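You operate a simulated robot arm through the tools that you are given. There is no shell and no other tool.

You run a simulated robot arm. Do the job below in one go: nothing can be reset, and whatever is moved stays where it is left.

## Task
Dust the oak top, then polish the middle of its rail end with the yellow cloth.
Fine: polish where the dust lay and a little round it, between the swing rail and the green-banded holder; spray the cloth from the bottle marked WOOD; duster back in the yellow-banded pot, cloth on the grey mat. Set down upright: pale yellow cloth roll. A coat counts when it lies all over at full strength: go over it till it gets no stronger. What is to be rubbed or washed off counts as gone when no trace of it is left.

Only the result counts: the job must be done as asked and must still hold three seconds after the hand-in. Knocking over, shifting, dropping, spilling or breaking anything else fails it. Flat cloth is picked up by pressing the open fingertips on it (5 to 10 N) and closing them slowly along it; thin cloth reads only 2 to 8 mm in the jaws.

## Robot
A 7-joint arm with a two-finger parallel gripper, fixed in place. Base frame: the origin is on the floor under the middle of its stand, x ahead of it, y to its left, z up; the work surface is at about z = 760. Units: mm, degrees, N and s.
It reaches about 1479 mm from its shoulder. Its first joint turns from -166.0 to 166.0 degrees. Payload 4.4 kg.
Tool frame: the origin (TCP) lies between the finger pads and is the grasp point; the fingertips stand 23 mm ahead of it; z points along the fingers, y is the line along which they close. The gripper opens to 94 mm. The fingers are 38 mm wide and 10 mm thick; the gripper's body (54 by 96 mm) begins 39 mm behind the TCP.
Orientation is that of the tool frame in the base frame, as [roll, pitch, yaw] about the fixed x, y, z axes, in that order (R = Rz(yaw) Ry(pitch) Rx(roll)). With the fingers straight down and closing along the base's y, the tool's x points along the base's -x, its y along +y and its z along -z.

## Interface
- The arm moves only by the tool play_rows. Its argument "plan" is a list of rows, each a list of 6 numbers: the shift along the tool's x, y, z in mm, then the turn, a rotation vector about the tool's x, y, z in degrees. In form: [[tx, ty, tz, ax, ay, az], ...]. A call has 1 to 20 rows; each row shifts and turns the commanded pose from where the row before left it, along the tool's axes as they then stand. "hand" is the opening in per cent of the stroke, from 0 (shut) to 100 (fully open), set as the call begins (left out, the last holds). A row lasts 0.2 s, in which the tool goes at most 50 mm and 8.6 degrees; a call with a longer step from one row to the next is refused whole, and so is a gripper value outside its range. Where a pose cannot be reached the arm comes as near as it can. A force on the tool above 40 N (or 10 N above the force at the start of the call, whichever is more), or a blocked arm, ends the call early, and 0.2 s more pass. The fingers move at their own pace (about 72 mm/s each) and stop on an object; they squeeze with about 20 N. The grip force told is the motor's: it shows also when the fingers shut on nothing. Time passes only in rows, and 0.2 s behind the last, so rows that do not move let the fingers close. It gives the time, the measured TCP pose, the force on the tool (base axes), the opening and the grip force at its end, in the units of the frame above (readings bear some noise), with the torque about the TCP (base axes, N m) and any sound that the robot's microphone picked up.
- Cameras (640 x 400 px; columns grow to the right, rows downward): "scene" is fixed at [48.2, -649.7, 1391.1]; the picture's right is [0.65, -0.76, 0.00], its down [-0.38, -0.32, -0.87] and it looks along [0.66, 0.57, -0.50] (base axes); focal length 235 px, centre (320, 200). "wrist" rides on the gripper at [86, 16, -75] in the tool frame; the picture's right is [-0.18, 0.98, 0.00], its down [-0.58, -0.11, -0.81] and it looks along [-0.79, -0.15, 0.59] (tool axes); focal length 243 px, centre (320, 200). There is no depth. A picture from a camera that has moved, and an enlarged one, comes with that camera's place and axes in the base frame and with its lens.
- camera(camera): a new picture of that camera. The clock stands still meanwhile.
- inspect(camera, box): a new picture of the part [left, top, right, bottom] of that camera's present view, enlarged. The clock stands still meanwhile.
- job_done(): hands the job in; it is judged then, once.

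Places have to be worked out from the pictures, the camera data and where the tool is seen. Open the gripper and draw the arm clear of the work before you hand the job in, unless the task says otherwise.

The tools are called after "Request:" by a JSON object that holds its "name" and its "arguments". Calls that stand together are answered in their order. play_rows: Moves the arm, as the interface text tells. Its arguments: {"type":"object","properties":{"plan":{"type":"array","items":{"type":"array","items":{"type":"number"}}},"hand":{"type":"number"}},"required":["plan"]} The other tools are called the same way: camera (camera) takes a picture; inspect (camera, box) takes an enlarged picture of a part of a camera's view; job_done () hands the job in.

At the start:

```text
t: 0.0
position: [627.4, 127.7, 1335.8]
tcp_rot: [180.0, 0.0, -180.0]
wrist_force: [-0.1, 0.7, -0.1]
ft_torque: [0.02, 0.01, 0.0]
width: 93.8
grasp_force: 0.1
```

scene: 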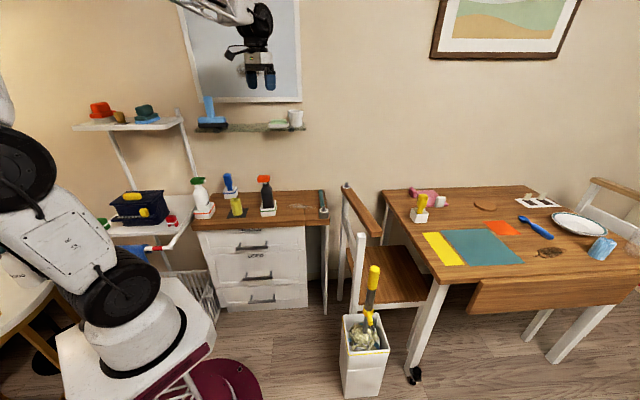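
wrist: 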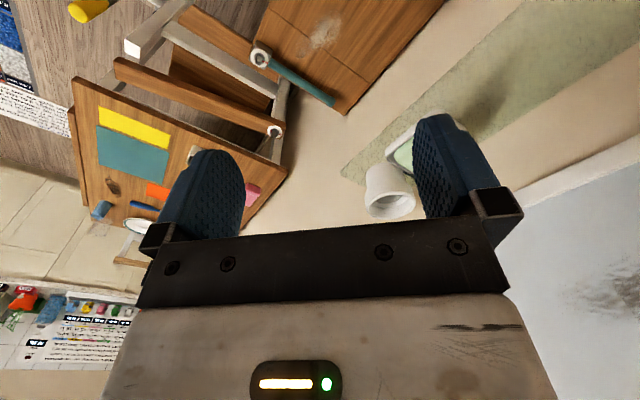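

The first pictures show a chest with bottles and holders and a dining table; I look closer before moving anything.

Request:
{"name": "inspect", "arguments": {"camera": "scene", "box": [180, 160, 340, 260]}}

Request:
{"name": "inspect", "arguments": {"camera": "scene", "box": [330, 170, 490, 270]}}

Request:
{"name": "inspect", "arguments": {"camera": "scene", "box": [480, 170, 640, 270]}}

Request:
{"name": "inspect", "arguments": {"camera": "scene", "box": [70, 80, 230, 180]}}

Request:
{"name": "inspect", "arguments": {"camera": "scene", "box": [70, 170, 230, 270]}}

Request:
{"name": "inspect", "arguments": {"camera": "scene", "box": [300, 240, 460, 340]}}

```text
4.00 times, centred on (260, 210) of scene
camera zoom: at [48.2, -649.7, 1391.1], right [0.65, -0.76, 0.0], down [-0.38, -0.32, -0.87], along [0.66, 0.57, -0.5], focal length 941 px, centre (560, 160)
```

zoom: 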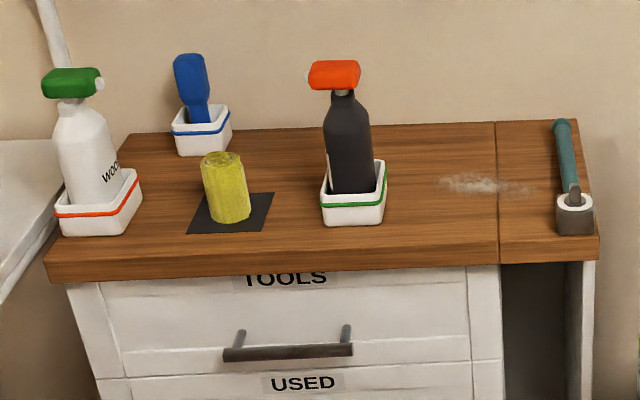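

```text
4.00 times, centred on (410, 220) of scene
camera zoom: at [48.2, -649.7, 1391.1], right [0.65, -0.76, 0.0], down [-0.38, -0.32, -0.87], along [0.66, 0.57, -0.5], focal length 941 px, centre (-40, 120)
```

zoom: 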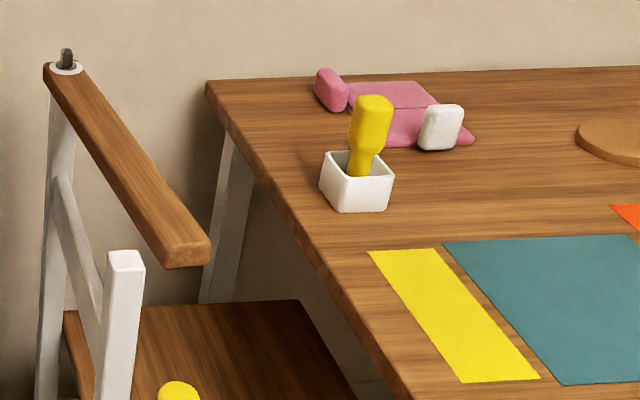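

```text
4.00 times, centred on (560, 220) of scene
camera zoom: at [48.2, -649.7, 1391.1], right [0.65, -0.76, 0.0], down [-0.38, -0.32, -0.87], along [0.66, 0.57, -0.5], focal length 941 px, centre (-640, 120)
```

zoom: 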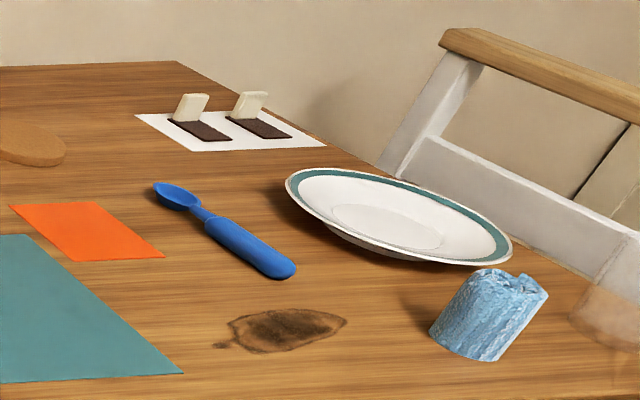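

```text
4.00 times, centred on (150, 130) of scene
camera zoom: at [48.2, -649.7, 1391.1], right [0.65, -0.76, 0.0], down [-0.38, -0.32, -0.87], along [0.66, 0.57, -0.5], focal length 941 px, centre (1000, 480)
```

zoom: 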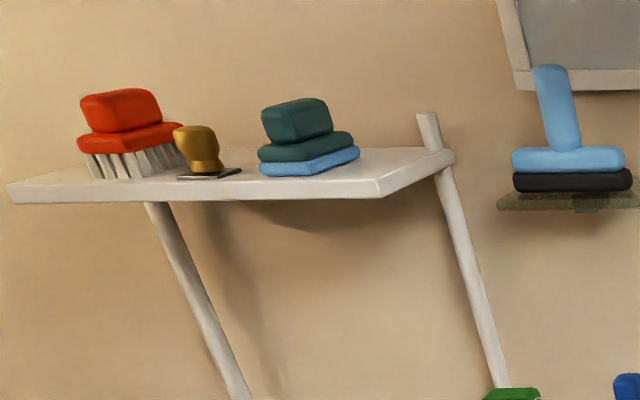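

```text
4.00 times, centred on (150, 220) of scene
camera zoom: at [48.2, -649.7, 1391.1], right [0.65, -0.76, 0.0], down [-0.38, -0.32, -0.87], along [0.66, 0.57, -0.5], focal length 941 px, centre (1000, 120)
```

zoom: 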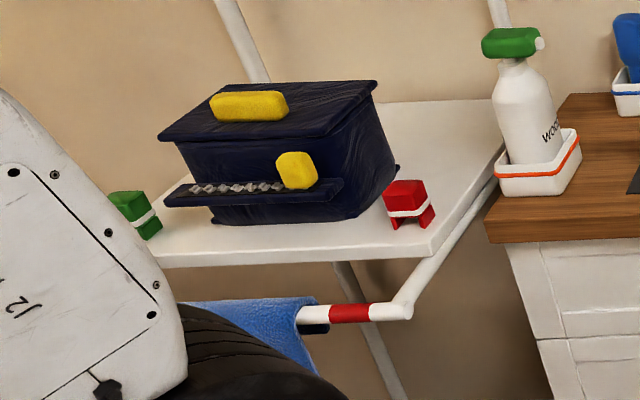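

```text
4.00 times, centred on (380, 290) of scene
camera zoom: at [48.2, -649.7, 1391.1], right [0.65, -0.76, 0.0], down [-0.38, -0.32, -0.87], along [0.66, 0.57, -0.5], focal length 941 px, centre (80, -160)
```

zoom: 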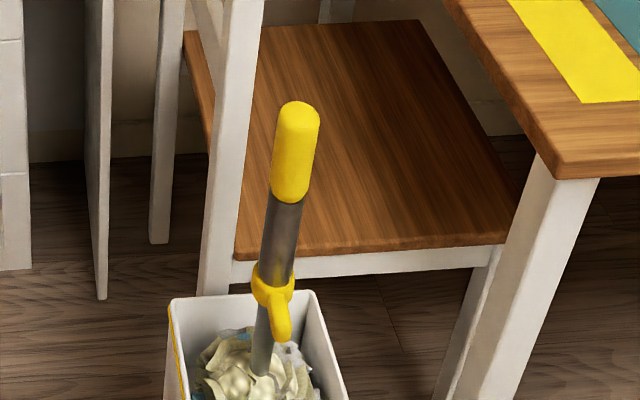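

The duster may be the yellow-handled tool in the floor pot; I zoom on the bands and labels to be sure.

Request:
{"name": "inspect", "arguments": {"camera": "scene", "box": [330, 255, 410, 305]}}

Request:
{"name": "inspect", "arguments": {"camera": "scene", "box": [320, 300, 410, 400]}}

Request:
{"name": "inspect", "arguments": {"camera": "scene", "box": [285, 180, 345, 220]}}

Request:
{"name": "inspect", "arguments": {"camera": "scene", "box": [215, 165, 285, 225]}}

Request:
{"name": "inspect", "arguments": {"camera": "scene", "box": [180, 165, 250, 235]}}

Request:
{"name": "inspect", "arguments": {"camera": "wrist", "box": [240, 0, 440, 125]}}

```text
8.00 times, centred on (370, 280) of scene
camera zoom: at [48.2, -649.7, 1391.1], right [0.65, -0.76, 0.0], down [-0.38, -0.32, -0.87], along [0.66, 0.57, -0.5], focal length 1882 px, centre (-80, -440)
```

zoom: 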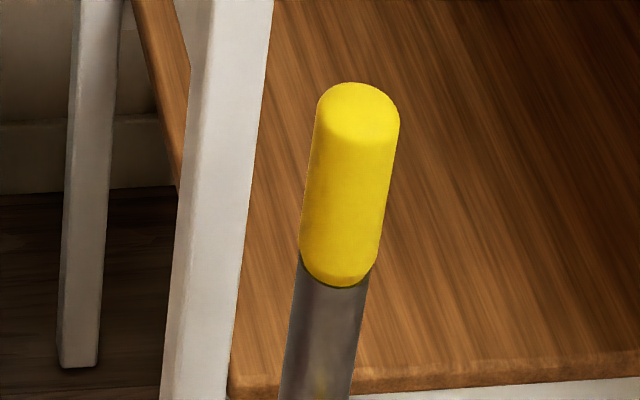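

```text
4.00 times, centred on (365, 350) of scene
camera zoom: at [48.2, -649.7, 1391.1], right [0.65, -0.76, 0.0], down [-0.38, -0.32, -0.87], along [0.66, 0.57, -0.5], focal length 941 px, centre (140, -400)
```

zoom: 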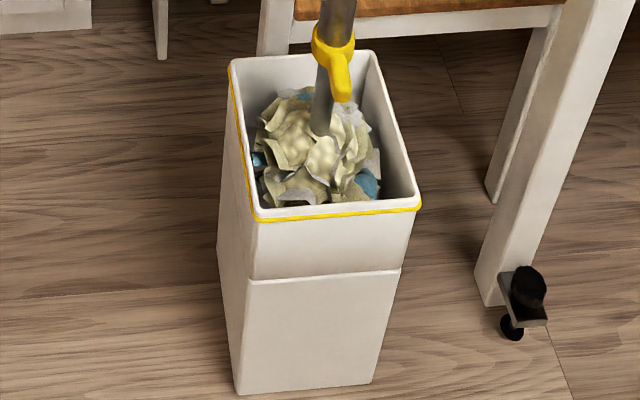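

```text
10.00 times, centred on (315, 200) of scene
camera zoom: at [48.2, -649.7, 1391.1], right [0.65, -0.76, 0.0], down [-0.38, -0.32, -0.87], along [0.66, 0.57, -0.5], focal length 2352 px, centre (370, 200)
```

zoom: 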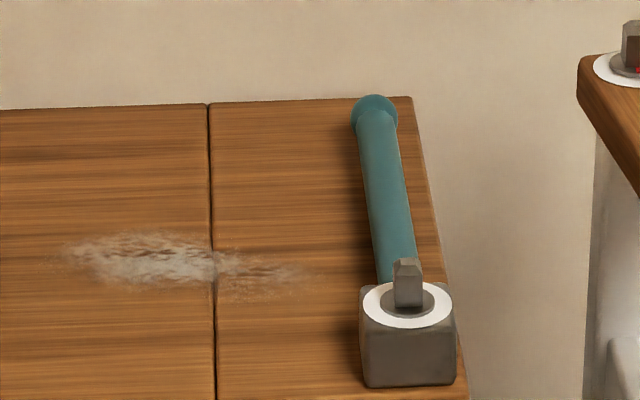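

```text
6.67 times, centred on (250, 195) of scene
camera zoom: at [48.2, -649.7, 1391.1], right [0.65, -0.76, 0.0], down [-0.38, -0.32, -0.87], along [0.66, 0.57, -0.5], focal length 1568 px, centre (787, 233)
```

zoom: 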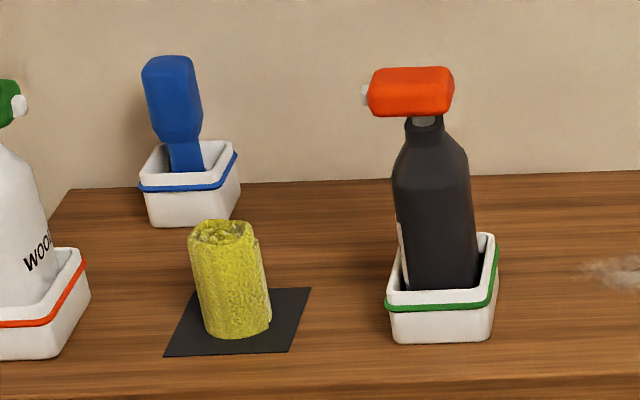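

```text
5.71 times, centred on (215, 200) of scene
camera zoom: at [48.2, -649.7, 1391.1], right [0.65, -0.76, 0.0], down [-0.38, -0.32, -0.87], along [0.66, 0.57, -0.5], focal length 1344 px, centre (920, 200)
```

zoom: 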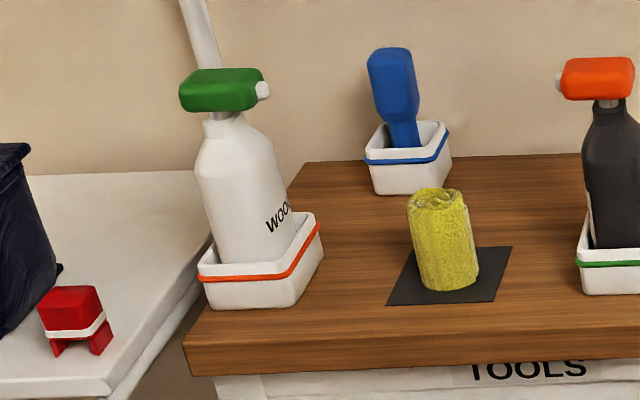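

```text
3.20 times, centred on (340, 62) of wrist
camera zoom: at [540.9, 144.4, 1409.8], right [0.18, 0.98, 0.0], down [0.58, -0.11, 0.81], along [0.79, -0.15, -0.59], focal length 776 px, centre (256, 640)
```

zoom: 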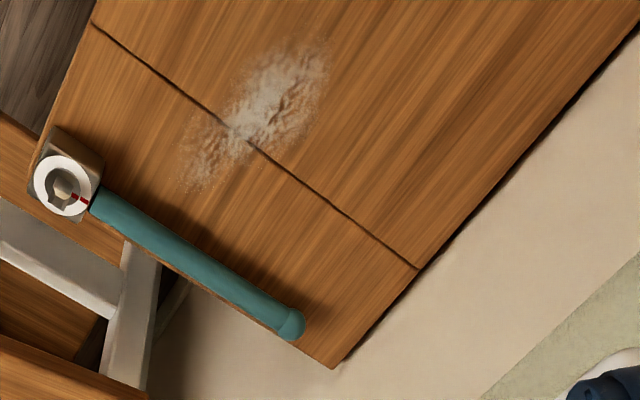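

The dust lies across the seam near the rail. I check which tool is the duster by zooming on the pots, and look for a yellow band.

Request:
{"name": "inspect", "arguments": {"camera": "scene", "box": [400, 185, 440, 225]}}

Request:
{"name": "inspect", "arguments": {"camera": "scene", "box": [340, 305, 396, 355]}}

Request:
{"name": "inspect", "arguments": {"camera": "scene", "box": [215, 170, 245, 200]}}

Request:
{"name": "inspect", "arguments": {"camera": "scene", "box": [190, 210, 330, 310]}}

Request:
{"name": "inspect", "arguments": {"camera": "wrist", "box": [60, 80, 300, 230]}}

Request:
{"name": "inspect", "arguments": {"camera": "wrist", "box": [0, 0, 160, 100]}}

Request:
{"name": "inspect", "arguments": {"camera": "wrist", "box": [0, 270, 160, 370]}}

Request:
{"name": "inspect", "arguments": {"camera": "scene", "box": [190, 80, 310, 155]}}

```text
10.00 times, centred on (420, 205) of scene
camera zoom: at [48.2, -649.7, 1391.1], right [0.65, -0.76, 0.0], down [-0.38, -0.32, -0.87], along [0.66, 0.57, -0.5], focal length 2352 px, centre (-680, 150)
```

zoom: 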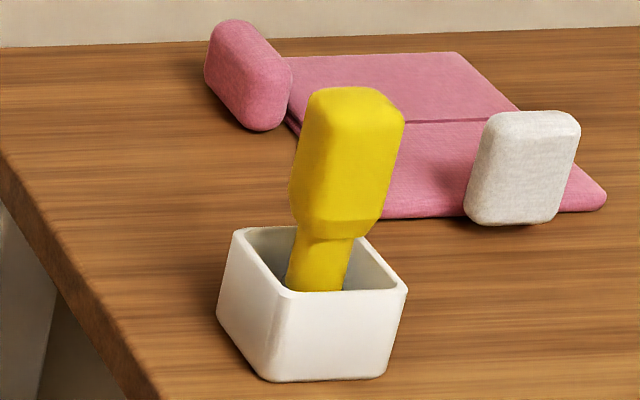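

```text
8.00 times, centred on (368, 330) of scene
camera zoom: at [48.2, -649.7, 1391.1], right [0.65, -0.76, 0.0], down [-0.38, -0.32, -0.87], along [0.66, 0.57, -0.5], focal length 1882 px, centre (-64, -840)
```

zoom: 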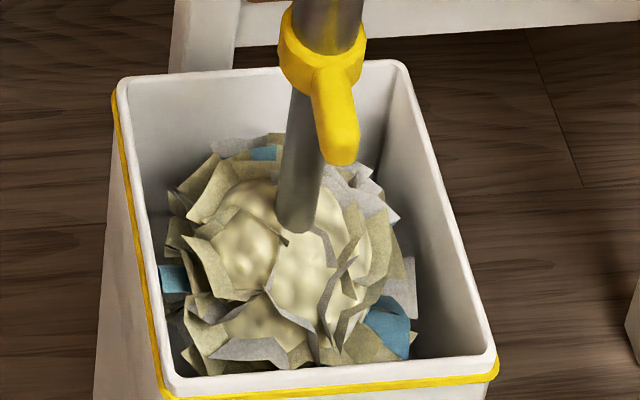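

```text
13.33 times, centred on (230, 185) of scene
camera zoom: at [48.2, -649.7, 1391.1], right [0.65, -0.76, 0.0], down [-0.38, -0.32, -0.87], along [0.66, 0.57, -0.5], focal length 3136 px, centre (1520, 400)
```

zoom: 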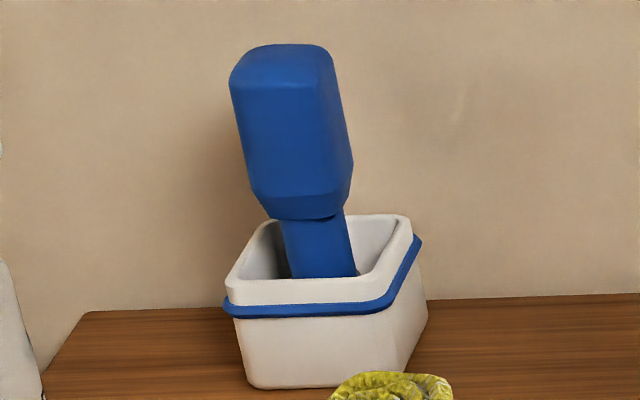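

```text
4.00 times, centred on (260, 260) of scene
camera zoom: at [48.2, -649.7, 1391.1], right [0.65, -0.76, 0.0], down [-0.38, -0.32, -0.87], along [0.66, 0.57, -0.5], focal length 941 px, centre (560, -40)
```

zoom: 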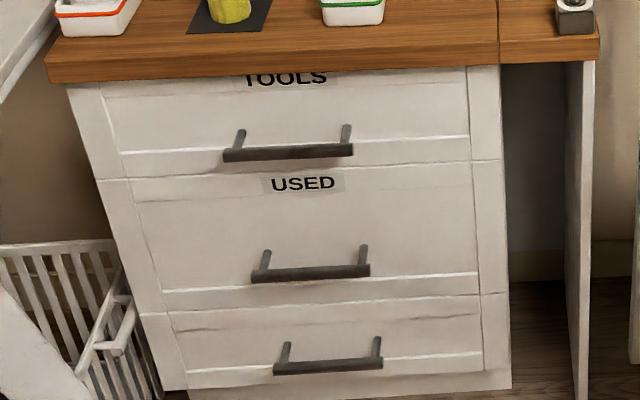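

```text
2.67 times, centred on (180, 155) of wrist
camera zoom: at [540.9, 144.4, 1409.8], right [0.18, 0.98, 0.0], down [0.58, -0.11, 0.81], along [0.79, -0.15, -0.59], focal length 647 px, centre (693, 320)
```

zoom: 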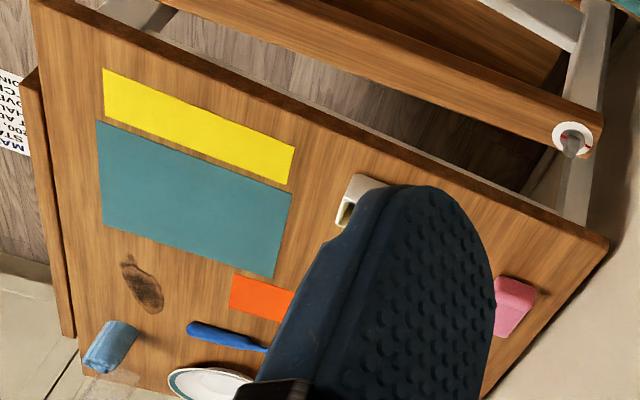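

```text
4.00 times, centred on (80, 50) of wrist
camera zoom: at [540.9, 144.4, 1409.8], right [0.18, 0.98, 0.0], down [0.58, -0.11, 0.81], along [0.79, -0.15, -0.59], focal length 970 px, centre (1280, 800)
```

zoom: 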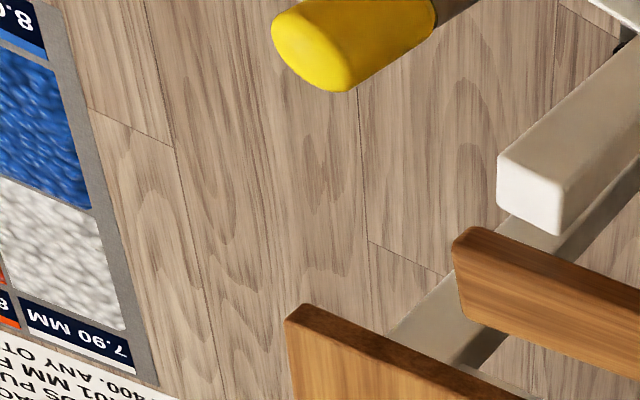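

```text
4.00 times, centred on (80, 320) of wrist
camera zoom: at [540.9, 144.4, 1409.8], right [0.18, 0.98, 0.0], down [0.58, -0.11, 0.81], along [0.79, -0.15, -0.59], focal length 970 px, centre (1280, -280)
```

zoom: 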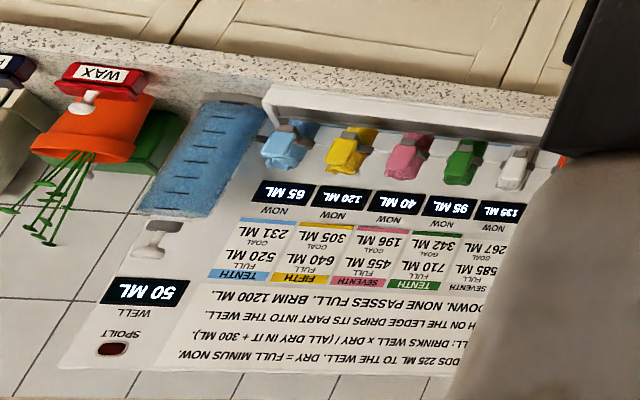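

```text
5.33 times, centred on (250, 118) of scene
camera zoom: at [48.2, -649.7, 1391.1], right [0.65, -0.76, 0.0], down [-0.38, -0.32, -0.87], along [0.66, 0.57, -0.5], focal length 1254 px, centre (693, 640)
```

zoom: 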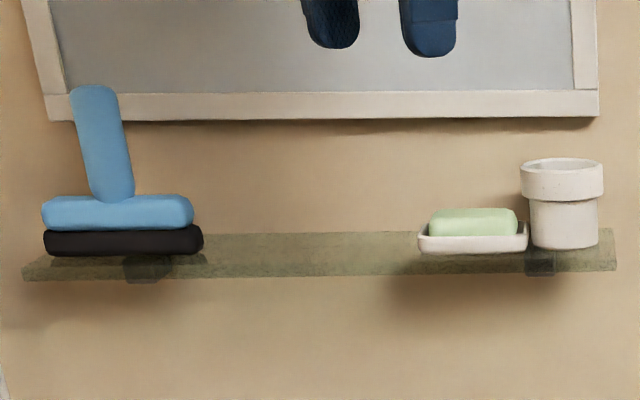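

The yellow-rimmed floor pot holds a yellow-handled pole standing in a cream head, so that is most likely the duster. The WOOD bottle's nozzle appears to face the cloth roll. I draw the hand back a bit to view the chest with the wrist camera.

Request:
{"name": "play_rows", "arguments": {"plan": [[35, 0, 12, 0, 0, 0], [35, 0, 12, 0, 0, 0], [35, 0, 12, 0, 0, 0], [35, 0, 12, 0, 0, 0], [35, 0, 12, 0, 0, 0], [35, 0, 12, 0, 0, 0]]}}

Request:
{"name": "camera", "arguments": {"camera": "wrist"}}

Request:
{"name": "camera", "arguments": {"camera": "scene"}}

```text
t: 1.4
position: [417.5, 128.9, 1265.2]
tcp_rot: [180.0, 0.0, -179.9]
wrist_force: [-0.6, 0.2, -0.1]
ft_torque: [-0.02, -0.03, 0.0]
width: 93.9
grasp_force: 0.1
```

```text
taken
camera wrist: at [331.1, 144.1, 1337.9], right [0.18, 0.98, 0.0], down [0.58, -0.11, 0.81], along [0.79, -0.15, -0.59], focal length 243 px, centre (320, 200)
```

wrist: 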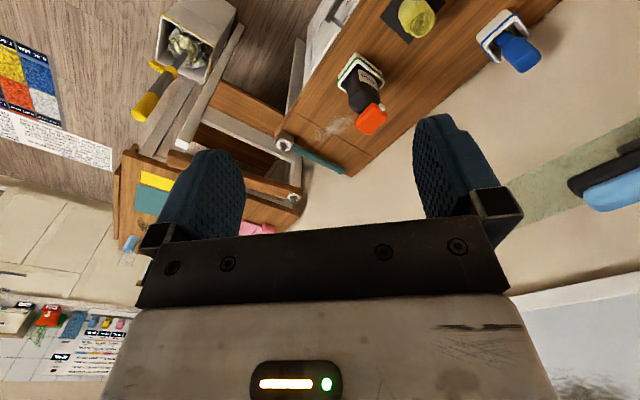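

```text
taken
```

scene: 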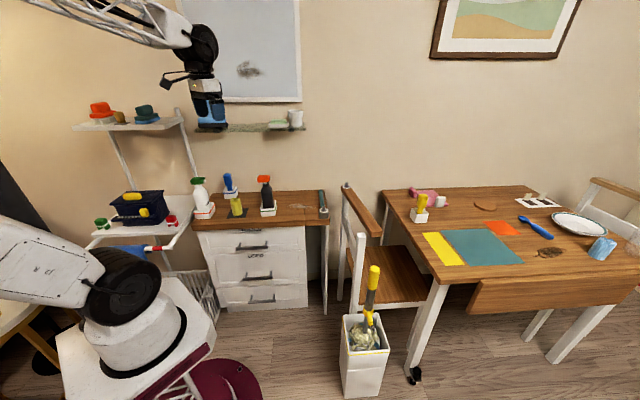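

From here the wrist camera sees the chest top and the floor pot; I zoom on both.

Request:
{"name": "inspect", "arguments": {"camera": "wrist", "box": [270, 0, 430, 100]}}

Request:
{"name": "inspect", "arguments": {"camera": "wrist", "box": [390, 0, 550, 100]}}

Request:
{"name": "inspect", "arguments": {"camera": "wrist", "box": [110, 0, 270, 130]}}

Request:
{"name": "inspect", "arguments": {"camera": "wrist", "box": [0, 30, 120, 180]}}

Request:
{"name": "inspect", "arguments": {"camera": "wrist", "box": [0, 290, 150, 390]}}

```text
4.00 times, centred on (350, 50) of wrist
camera zoom: at [331.1, 144.1, 1337.9], right [0.18, 0.98, 0.0], down [0.58, -0.11, 0.81], along [0.79, -0.15, -0.59], focal length 970 px, centre (200, 800)
```

zoom: 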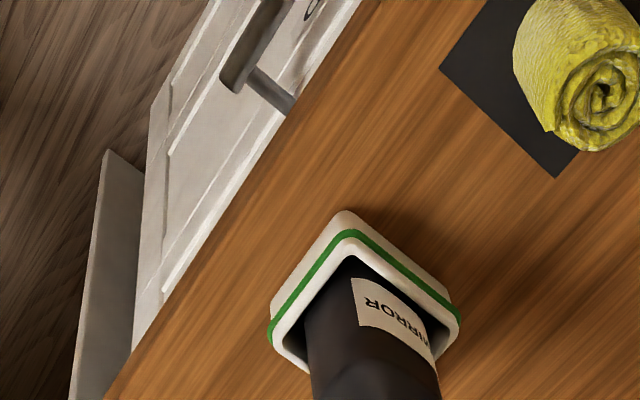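

```text
4.00 times, centred on (470, 50) of wrist
camera zoom: at [331.1, 144.1, 1337.9], right [0.18, 0.98, 0.0], down [0.58, -0.11, 0.81], along [0.79, -0.15, -0.59], focal length 970 px, centre (-280, 800)
```

zoom: 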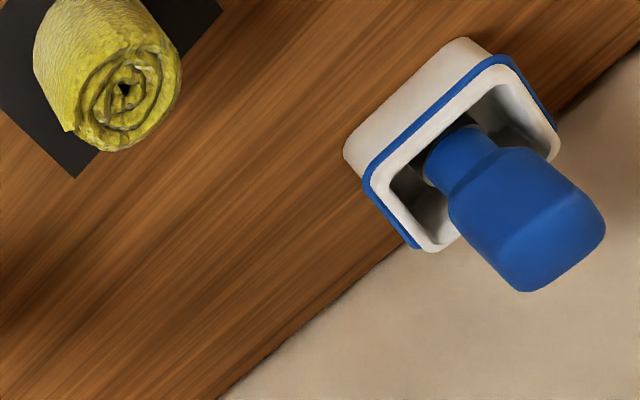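

```text
3.08 times, centred on (190, 65) of wrist
camera zoom: at [331.1, 144.1, 1337.9], right [0.18, 0.98, 0.0], down [0.58, -0.11, 0.81], along [0.79, -0.15, -0.59], focal length 746 px, centre (720, 615)
```

zoom: 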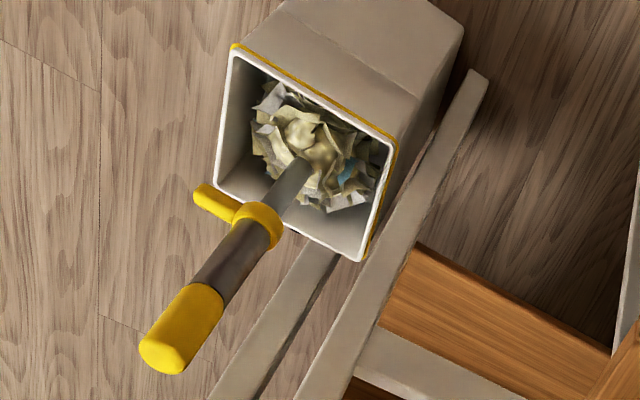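

```text
2.67 times, centred on (60, 105) of wrist
camera zoom: at [331.1, 144.1, 1337.9], right [0.18, 0.98, 0.0], down [0.58, -0.11, 0.81], along [0.79, -0.15, -0.59], focal length 647 px, centre (1013, 453)
```

zoom: 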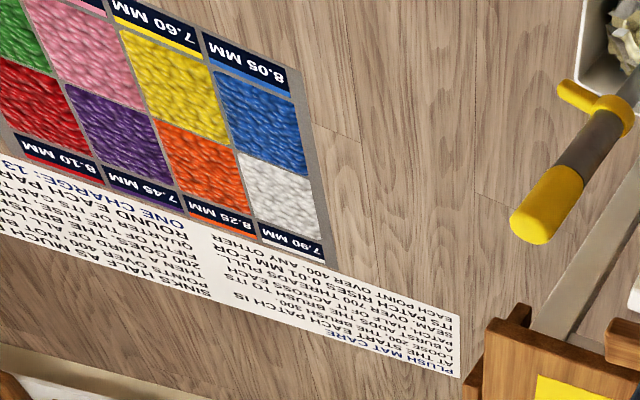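

```text
4.00 times, centred on (75, 340) of wrist
camera zoom: at [331.1, 144.1, 1337.9], right [0.18, 0.98, 0.0], down [0.58, -0.11, 0.81], along [0.79, -0.15, -0.59], focal length 970 px, centre (1300, -360)
```

zoom: 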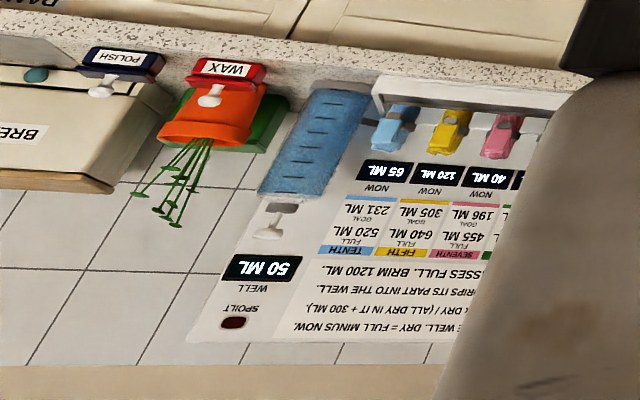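

The dark bottle reads MIRROR, so the white one is the WOOD bottle. I go down nearer and turn the camera toward it to learn how its head works.

Request:
{"name": "play_rows", "arguments": {"plan": [[18.6, 19, 36, 0, 0, 0], [18.6, 19, 36, 0, 0, 0], [18.6, 19, 36, 0, 0, 0], [18.6, 19, 36, 0, 0, 0], [18.6, 19, 36, 0, 0, 0], [18.6, 19, 36, 0, 0, 0], [0, 0, 0, 0, 0, -8], [0, 0, 0, 0, 0, -8], [0, 0, 0, 0, 0, -8], [0, 0, 0, 0, 0, -8], [0, 0, 0, 0, 0, -8]]}}

Request:
{"name": "camera", "arguments": {"camera": "wrist"}}

Request:
{"name": "camera", "arguments": {"camera": "scene"}}

```text
t: 3.8
position: [304.1, 243.1, 1048.3]
tcp_rot: [180.0, 0.0, -139.9]
wrist_force: [0.6, -0.5, 1.9]
ft_torque: [0.03, -0.02, 0.02]
width: 93.8
grasp_force: 0.0
```

```text
taken
camera wrist: at [229.0, 199.2, 1121.7], right [-0.49, 0.87, 0.0], down [0.52, 0.29, 0.81], along [0.7, 0.4, -0.59], focal length 243 px, centre (320, 200)
```

wrist: 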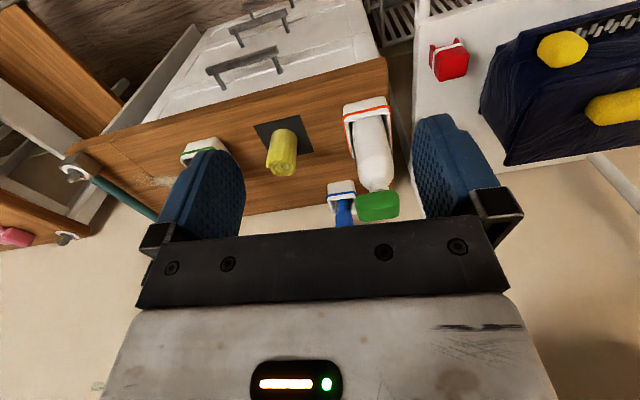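

```text
taken
```

scene: 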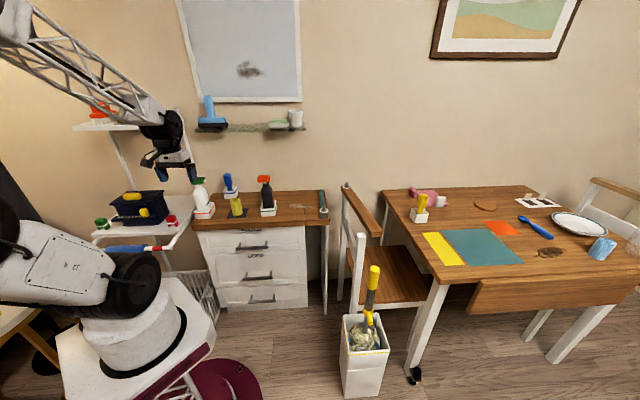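

Request:
{"name": "inspect", "arguments": {"camera": "wrist", "box": [320, 85, 430, 230]}}

Request:
{"name": "inspect", "arguments": {"camera": "wrist", "box": [340, 170, 420, 230]}}

Request:
{"name": "inspect", "arguments": {"camera": "wrist", "box": [240, 100, 340, 200]}}

Request:
{"name": "inspect", "arguments": {"camera": "scene", "box": [185, 170, 225, 225]}}

```text
2.76 times, centred on (375, 158) of wrist
camera zoom: at [229.0, 199.2, 1121.7], right [-0.49, 0.87, 0.0], down [0.52, 0.29, 0.81], along [0.7, 0.4, -0.59], focal length 669 px, centre (168, 317)
```

zoom: 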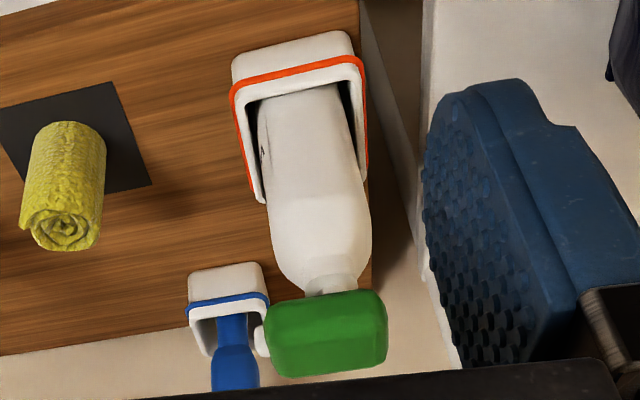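

```text
6.67 times, centred on (380, 200) of wrist
camera zoom: at [229.0, 199.2, 1121.7], right [-0.49, 0.87, 0.0], down [0.52, 0.29, 0.81], along [0.7, 0.4, -0.59], focal length 1618 px, centre (-80, 200)
```

zoom: 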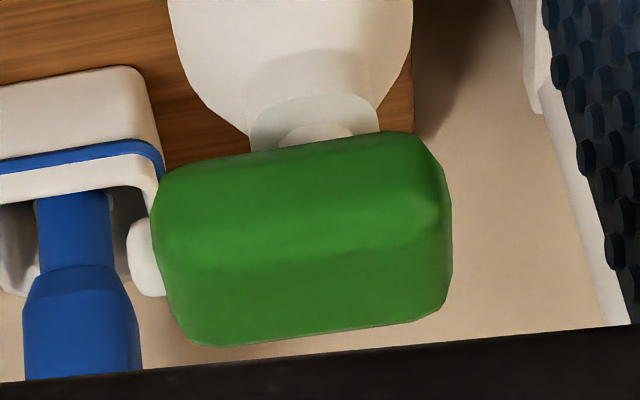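

```text
4.00 times, centred on (290, 150) of wrist
camera zoom: at [229.0, 199.2, 1121.7], right [-0.49, 0.87, 0.0], down [0.52, 0.29, 0.81], along [0.7, 0.4, -0.59], focal length 970 px, centre (440, 400)
```

zoom: 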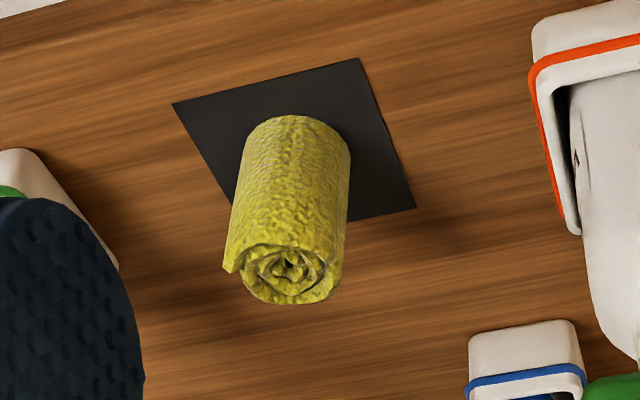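

```text
7.27 times, centred on (205, 198) of scene
camera zoom: at [48.2, -649.7, 1391.1], right [0.65, -0.76, 0.0], down [-0.38, -0.32, -0.87], along [0.66, 0.57, -0.5], focal length 1710 px, centre (1156, 218)
```

zoom: 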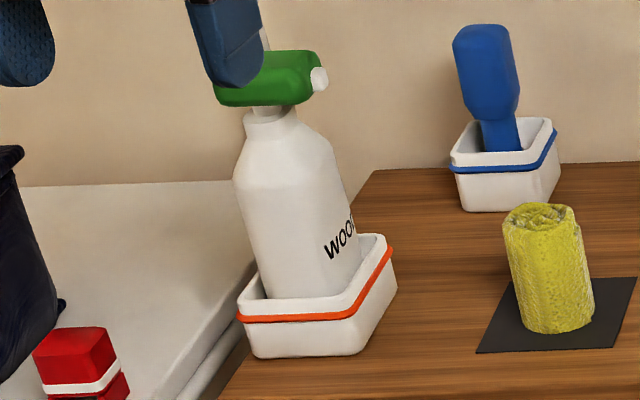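

The heads sit on a thin stem, which suggests a press-down pump. I lower the hand in free space before the chest to view the head and neck from closer to its level.

Request:
{"name": "play_rows", "arguments": {"plan": [[0, 0, 30, 0, 0, 0], [0, 0, 30, 0, 0, 0], [0, 0, 30, 0, 0, 0]]}}

Request:
{"name": "camera", "arguments": {"camera": "wrist"}}

Request:
{"name": "inspect", "arguments": {"camera": "wrist", "box": [310, 120, 430, 230]}}

Request:
{"name": "inspect", "arguments": {"camera": "scene", "box": [185, 170, 215, 200]}}

Request:
{"name": "inspect", "arguments": {"camera": "scene", "box": [250, 170, 280, 200]}}

```text
t: 4.6
position: [306.4, 242.7, 959.2]
tcp_rot: [-180.0, 0.0, -139.9]
wrist_force: [0.0, 0.2, 0.4]
ft_torque: [0.0, 0.0, -0.01]
width: 93.8
grasp_force: 0.1
```

```text
taken
camera wrist: at [229.6, 198.7, 1032.2], right [-0.49, 0.87, 0.0], down [0.52, 0.29, 0.81], along [0.7, 0.4, -0.59], focal length 243 px, centre (320, 200)
```

wrist: 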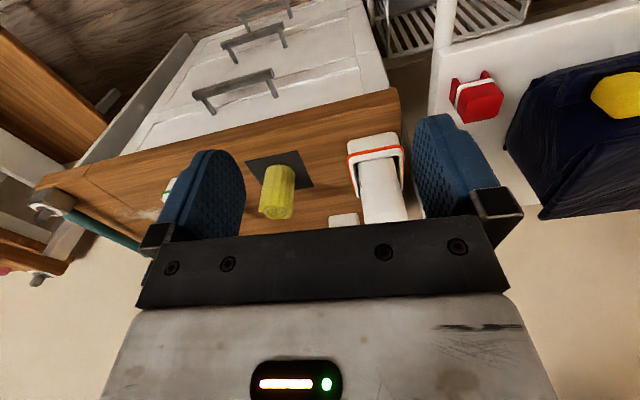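

```text
3.64 times, centred on (370, 175) of wrist
camera zoom: at [229.6, 198.7, 1032.2], right [-0.49, 0.87, 0.0], down [0.52, 0.29, 0.81], along [0.7, 0.4, -0.59], focal length 882 px, centre (138, 291)
```

zoom: 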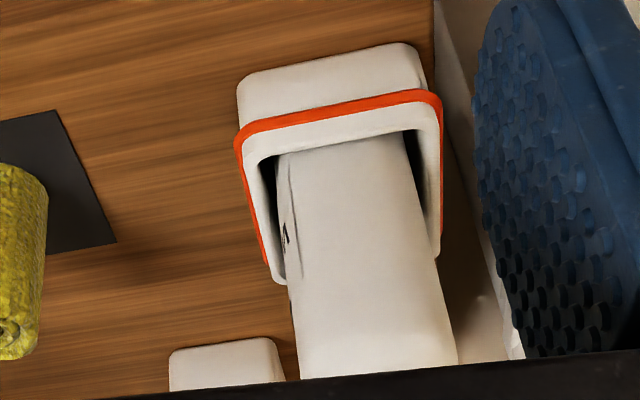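

```text
13.33 times, centred on (200, 185) of scene
camera zoom: at [48.2, -649.7, 1391.1], right [0.65, -0.76, 0.0], down [-0.38, -0.32, -0.87], along [0.66, 0.57, -0.5], focal length 3136 px, centre (1920, 400)
```

zoom: 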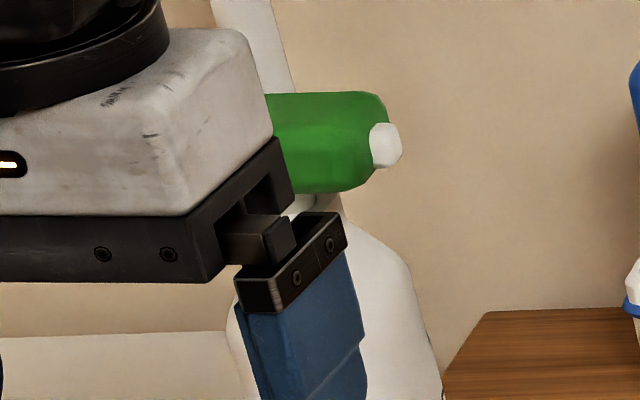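

```text
13.33 times, centred on (265, 185) of scene
camera zoom: at [48.2, -649.7, 1391.1], right [0.65, -0.76, 0.0], down [-0.38, -0.32, -0.87], along [0.66, 0.57, -0.5], focal length 3136 px, centre (1053, 400)
```

zoom: 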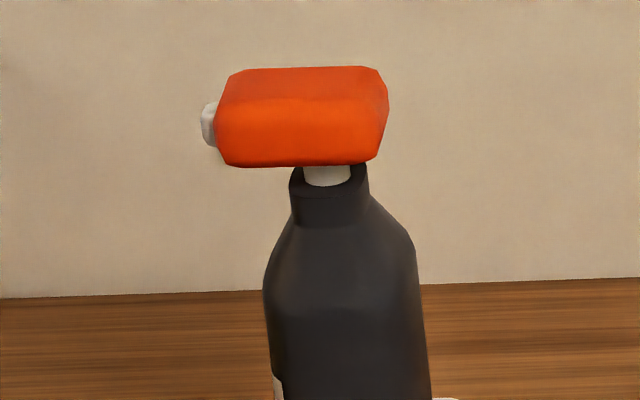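

The pump is confirmed: a horizontal nozzle on a press-down head, which stands about 100 mm above the roll top. Next I look at the dust and rail from close by: up, across and down in front of the rail end.

Request:
{"name": "play_rows", "arguments": {"plan": [[0, 0, -40, 0, 0, 0], [0, 0, -40, 0, 0, 0], [0, 0, -40, 0, 0, 0], [0, 0, -40, 0, 0, 0], [-10.7, -42.6, 0, 0, 0, 0], [-10.7, -42.6, 0, 0, 0, 0], [-10.7, -42.6, 0, 0, 0, 0], [-10.7, -42.6, 0, 0, 0, 0], [-10.7, -42.6, 0, 0, 0, 0], [-10.7, -42.6, 0, 0, 0, 0], [-10.7, -42.6, 0, 0, 0, 0], [-10.7, -42.6, 0, 0, 0, 0], [-10.7, -42.6, 0, 0, 0, 0], [-10.7, -42.6, 0, 0, 0, 0], [0, 0, 35, 0, 0, -5], [0, 0, 35, 0, 0, -5], [0, 0, 35, 0, 0, -5], [0, 0, 30, 0, 0, 0]]}}

Request:
{"name": "camera", "arguments": {"camera": "wrist"}}

Request:
{"name": "camera", "arguments": {"camera": "scene"}}

```text
t: 8.4
position: [659.4, -15.9, 982.8]
tcp_rot: [-180.0, 0.0, -124.9]
wrist_force: [0.5, 0.3, -0.2]
ft_torque: [0.0, 0.0, -0.04]
width: 94.4
grasp_force: 0.0
```

```text
taken
camera wrist: at [597.7, -77.7, 1056.4], right [-0.7, 0.71, 0.0], down [0.42, 0.41, 0.81], along [0.58, 0.56, -0.59], focal length 243 px, centre (320, 200)
```

wrist: 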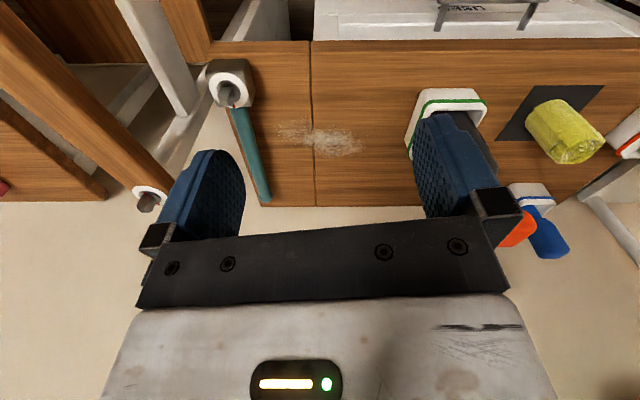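

```text
taken
```

scene: 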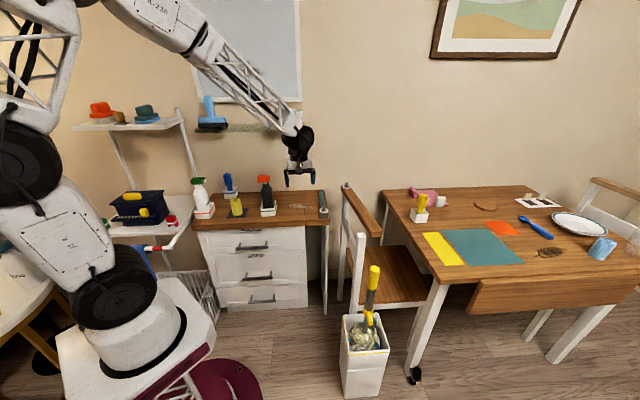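

The view is squared with the chest. I zoom in on dust, rail and holder for measuring.

Request:
{"name": "inspect", "arguments": {"camera": "wrist", "box": [200, 30, 420, 210]}}

Request:
{"name": "inspect", "arguments": {"camera": "wrist", "box": [260, 105, 380, 180]}}

Request:
{"name": "inspect", "arguments": {"camera": "wrist", "box": [400, 70, 640, 220]}}

```text
2.22 times, centred on (310, 120) of wrist
camera zoom: at [597.7, -77.7, 1056.4], right [-0.7, 0.71, 0.0], down [0.42, 0.41, 0.81], along [0.58, 0.56, -0.59], focal length 539 px, centre (342, 378)
```

zoom: 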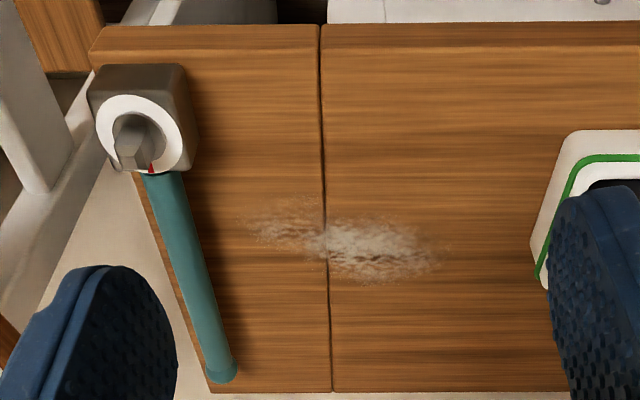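

```text
5.33 times, centred on (320, 142) of wrist
camera zoom: at [597.7, -77.7, 1056.4], right [-0.7, 0.71, 0.0], down [0.42, 0.41, 0.81], along [0.58, 0.56, -0.59], focal length 1294 px, centre (320, 507)
```

zoom: 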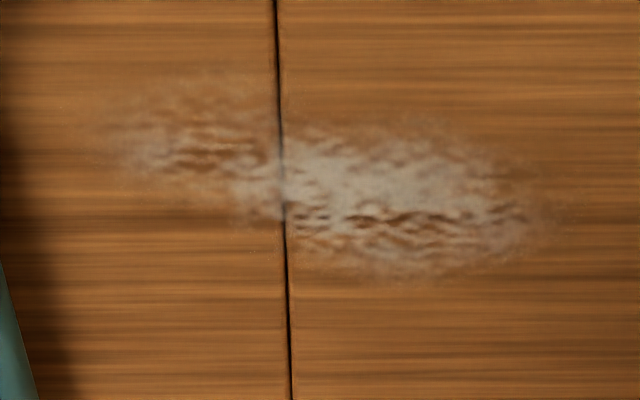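

```text
2.67 times, centred on (520, 145) of wrist
camera zoom: at [597.7, -77.7, 1056.4], right [-0.7, 0.71, 0.0], down [0.42, 0.41, 0.81], along [0.58, 0.56, -0.59], focal length 647 px, centre (-213, 347)
```

zoom: 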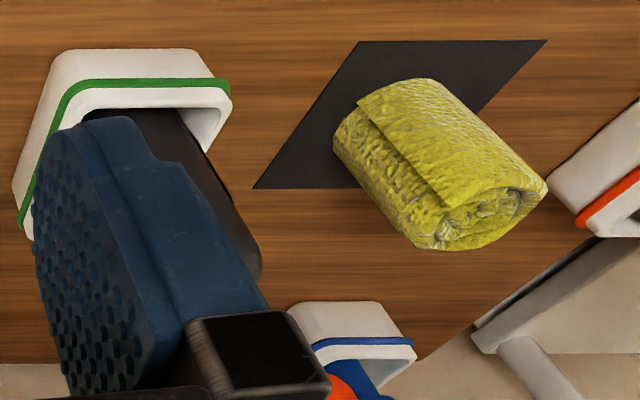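

Dust spans roughly 128 by 75 mm with 24 mm between it and the rail. Now I go to view the duster pot: raise and turn, then move over toward it at height.

Request:
{"name": "play_rows", "arguments": {"plan": [[0, 0, -20, 0, 0, 7.77], [0, 0, -20, 0, 0, 7.77], [0, 0, -20, 0, 0, 7.77], [0, 0, -20, 0, 0, 7.77], [0, 0, -20, 0, 0, 7.77], [0, 0, -20, 0, 0, 7.77], [0, 0, -20, 0, 0, 7.77], [0, 0, -20, 0, 0, 7.77], [0, 0, -20, 0, 0, 7.77], [0, 0, -20, 0, 0, 7.77], [6.95, -42.8, 0, 0, 0, 0], [6.95, -42.8, 0, 0, 0, 0], [6.95, -42.8, 0, 0, 0, 0], [6.95, -42.8, 0, 0, 0, 0], [6.95, -42.8, 0, 0, 0, 0], [6.95, -42.8, 0, 0, 0, 0], [6.95, -42.8, 0, 0, 0, 0], [6.95, -42.8, 0, 0, 0, 0]]}}

Request:
{"name": "camera", "arguments": {"camera": "wrist"}}

Request:
{"name": "camera", "arguments": {"camera": "scene"}}

```text
t: 12.2
position: [475.7, -308.8, 1183.7]
tcp_rot: [180.0, 0.1, 157.2]
wrist_force: [-0.6, -0.4, 0.1]
ft_torque: [0.03, -0.01, -0.03]
width: 93.8
grasp_force: 0.0
```

```text
taken
camera wrist: at [402.9, -261.6, 1256.5], right [0.55, 0.84, 0.0], down [0.49, -0.32, 0.81], along [0.67, -0.44, -0.59], focal length 243 px, centre (320, 200)
```

wrist: 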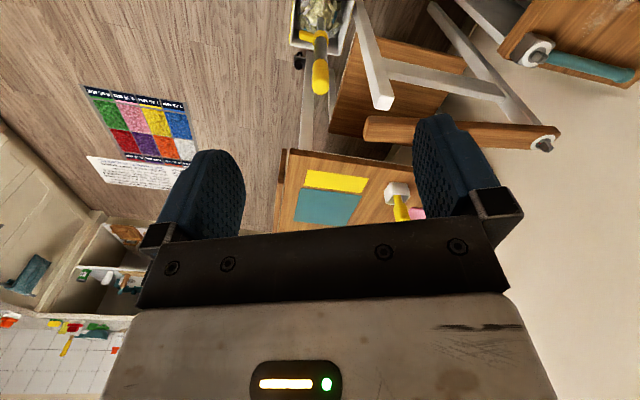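

```text
taken
```

scene: 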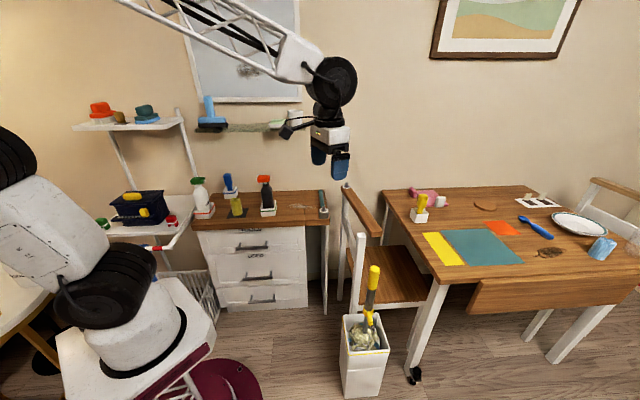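

The pole is straight ahead in the view. I lower the hand to see it closer.

Request:
{"name": "play_rows", "arguments": {"plan": [[0, 0, 40, 0, 0, 0], [0, 0, 40, 0, 0, 0], [0, 0, 40, 0, 0, 0], [0, 0, 40, 0, 0, 0], [0, 0, 40, 0, 0, 0]]}}

Request:
{"name": "camera", "arguments": {"camera": "wrist"}}

Request:
{"name": "inspect", "arguments": {"camera": "wrist", "box": [260, 0, 400, 140]}}

Request:
{"name": "inspect", "arguments": {"camera": "scene", "box": [340, 255, 400, 345]}}

```text
t: 13.4
position: [477.0, -307.8, 982.6]
tcp_rot: [180.0, 0.0, 157.3]
wrist_force: [-0.5, 0.1, 0.0]
ft_torque: [0.0, -0.01, 0.0]
width: 94.0
grasp_force: 0.1
```

```text
taken
camera wrist: at [403.9, -260.3, 1056.6], right [0.55, 0.84, 0.0], down [0.49, -0.32, 0.81], along [0.67, -0.44, -0.59], focal length 243 px, centre (320, 200)
```

wrist: 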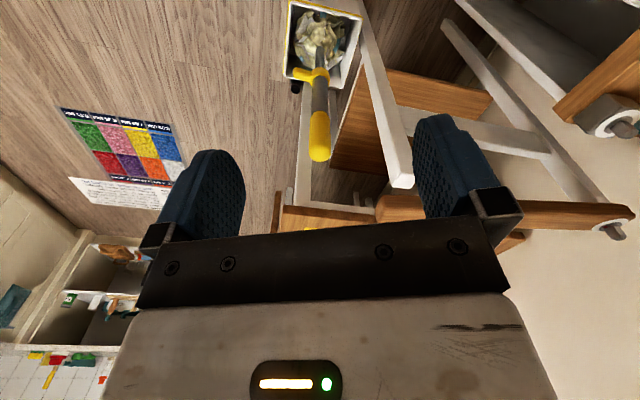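

```text
2.86 times, centred on (330, 70) of wrist
camera zoom: at [403.9, -260.3, 1056.6], right [0.55, 0.84, 0.0], down [0.49, -0.32, 0.81], along [0.67, -0.44, -0.59], focal length 693 px, centre (291, 571)
```

zoom: 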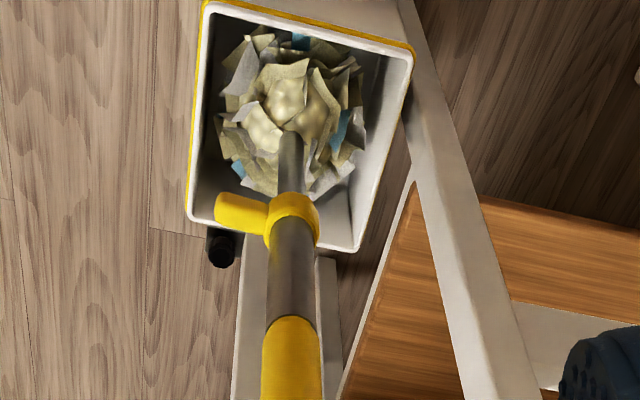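

```text
4.44 times, centred on (370, 300) of scene
camera zoom: at [48.2, -649.7, 1391.1], right [0.65, -0.76, 0.0], down [-0.38, -0.32, -0.87], along [0.66, 0.57, -0.5], focal length 1045 px, centre (98, -244)
```

zoom: 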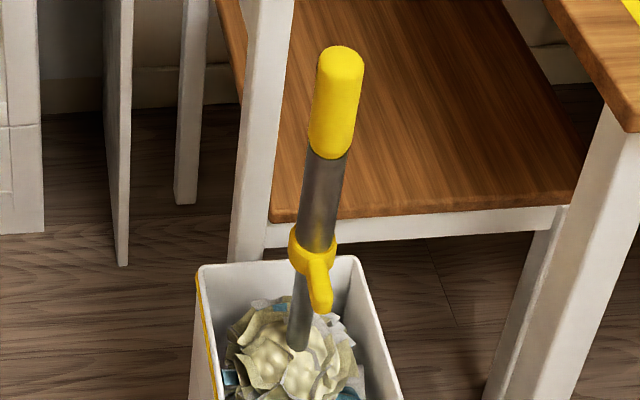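

The pole top is at about (626, -405, 766) and nearly vertical. I move the open hand over it at height and check the alignment.

Request:
{"name": "play_rows", "arguments": {"plan": [[-35.3, -6.5, 0, 0, 0, 0], [-35.3, -6.5, 0, 0, 0, 0], [-35.3, -6.5, 0, 0, 0, 0], [-35.3, -6.5, 0, 0, 0, 0], [-35.3, -6.5, 0, 0, 0, 0], [0, 0, 30, 0, 0, 0], [0, 0, 30, 0, 0, 0], [0, 0, 30, 0, 0, 0]], "hand": 100}}

Request:
{"name": "camera", "arguments": {"camera": "wrist"}}

Request:
{"name": "inspect", "arguments": {"camera": "scene", "box": [320, 180, 420, 330]}}

```text
t: 15.2
position: [628.6, -407.5, 894.4]
tcp_rot: [180.0, 0.1, 157.3]
wrist_force: [-0.2, -0.5, 0.5]
ft_torque: [0.01, -0.01, -0.02]
width: 94.0
grasp_force: 0.0
```

```text
taken
camera wrist: at [554.8, -359.5, 966.9], right [0.55, 0.84, 0.0], down [0.49, -0.32, 0.81], along [0.67, -0.44, -0.59], focal length 243 px, centre (320, 200)
```

wrist: 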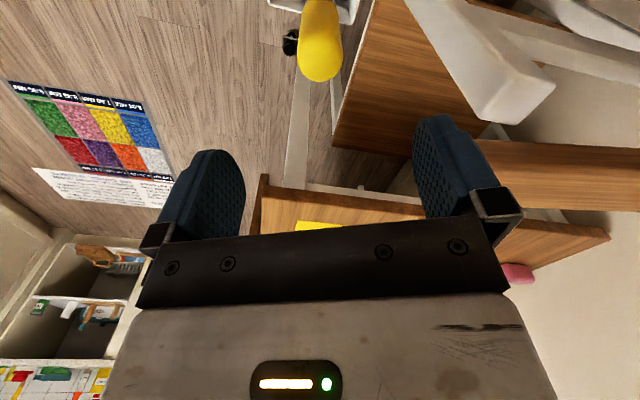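

```text
2.67 times, centred on (370, 255) of scene
camera zoom: at [48.2, -649.7, 1391.1], right [0.65, -0.76, 0.0], down [-0.38, -0.32, -0.87], along [0.66, 0.57, -0.5], focal length 627 px, centre (187, 53)
```

zoom: 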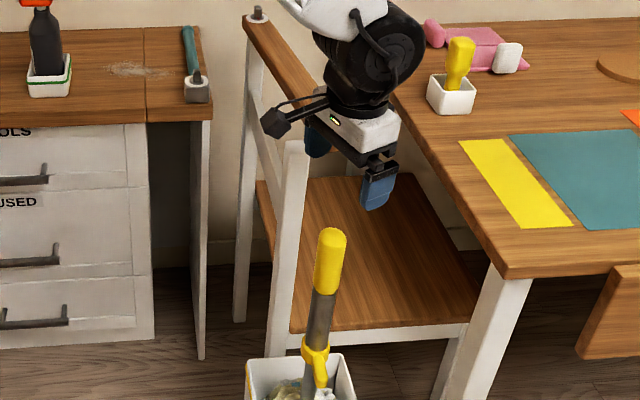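

The pole cap sits centred on the tool axis in the view. I descend around the handle with the fingers open.

Request:
{"name": "play_rows", "arguments": {"plan": [[0, 0, 30, 0, 0, 0], [0, 0, 30, 0, 0, 0], [0, 0, 30, 0, 0, 0], [0, 0, 25, 0, 0, 0], [0, 0, 15, 0, 0, 0], [0, 0, 10, 0, 0, 0]]}}

Request:
{"name": "camera", "arguments": {"camera": "wrist"}}

Request:
{"name": "inspect", "arguments": {"camera": "scene", "box": [320, 200, 420, 350]}}

```text
t: 16.6
position: [627.0, -408.1, 754.3]
tcp_rot: [-180.0, 0.1, 157.3]
wrist_force: [0.0, 0.3, -1.1]
ft_torque: [0.0, 0.01, 0.0]
width: 94.2
grasp_force: 0.1
```

```text
taken
camera wrist: at [554.4, -359.3, 826.8], right [0.55, 0.84, 0.0], down [0.49, -0.32, 0.81], along [0.67, -0.44, -0.59], focal length 243 px, centre (320, 200)
```

wrist: 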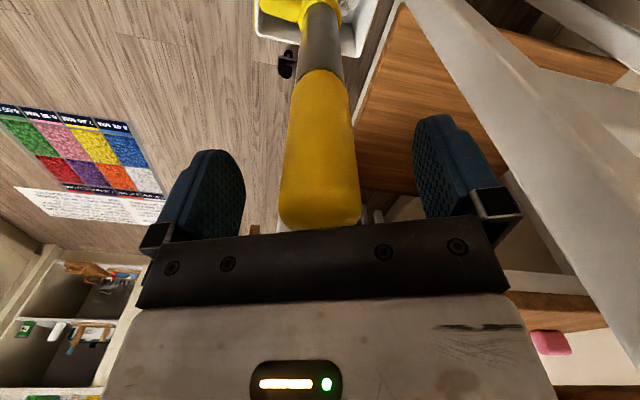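

```text
2.67 times, centred on (370, 275) of scene
camera zoom: at [48.2, -649.7, 1391.1], right [0.65, -0.76, 0.0], down [-0.38, -0.32, -0.87], along [0.66, 0.57, -0.5], focal length 627 px, centre (187, 0)
```

zoom: 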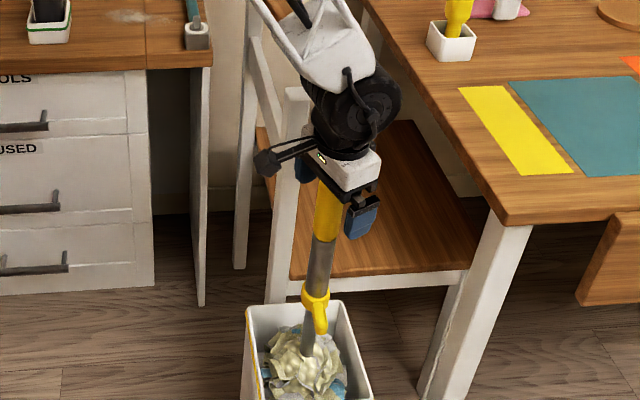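

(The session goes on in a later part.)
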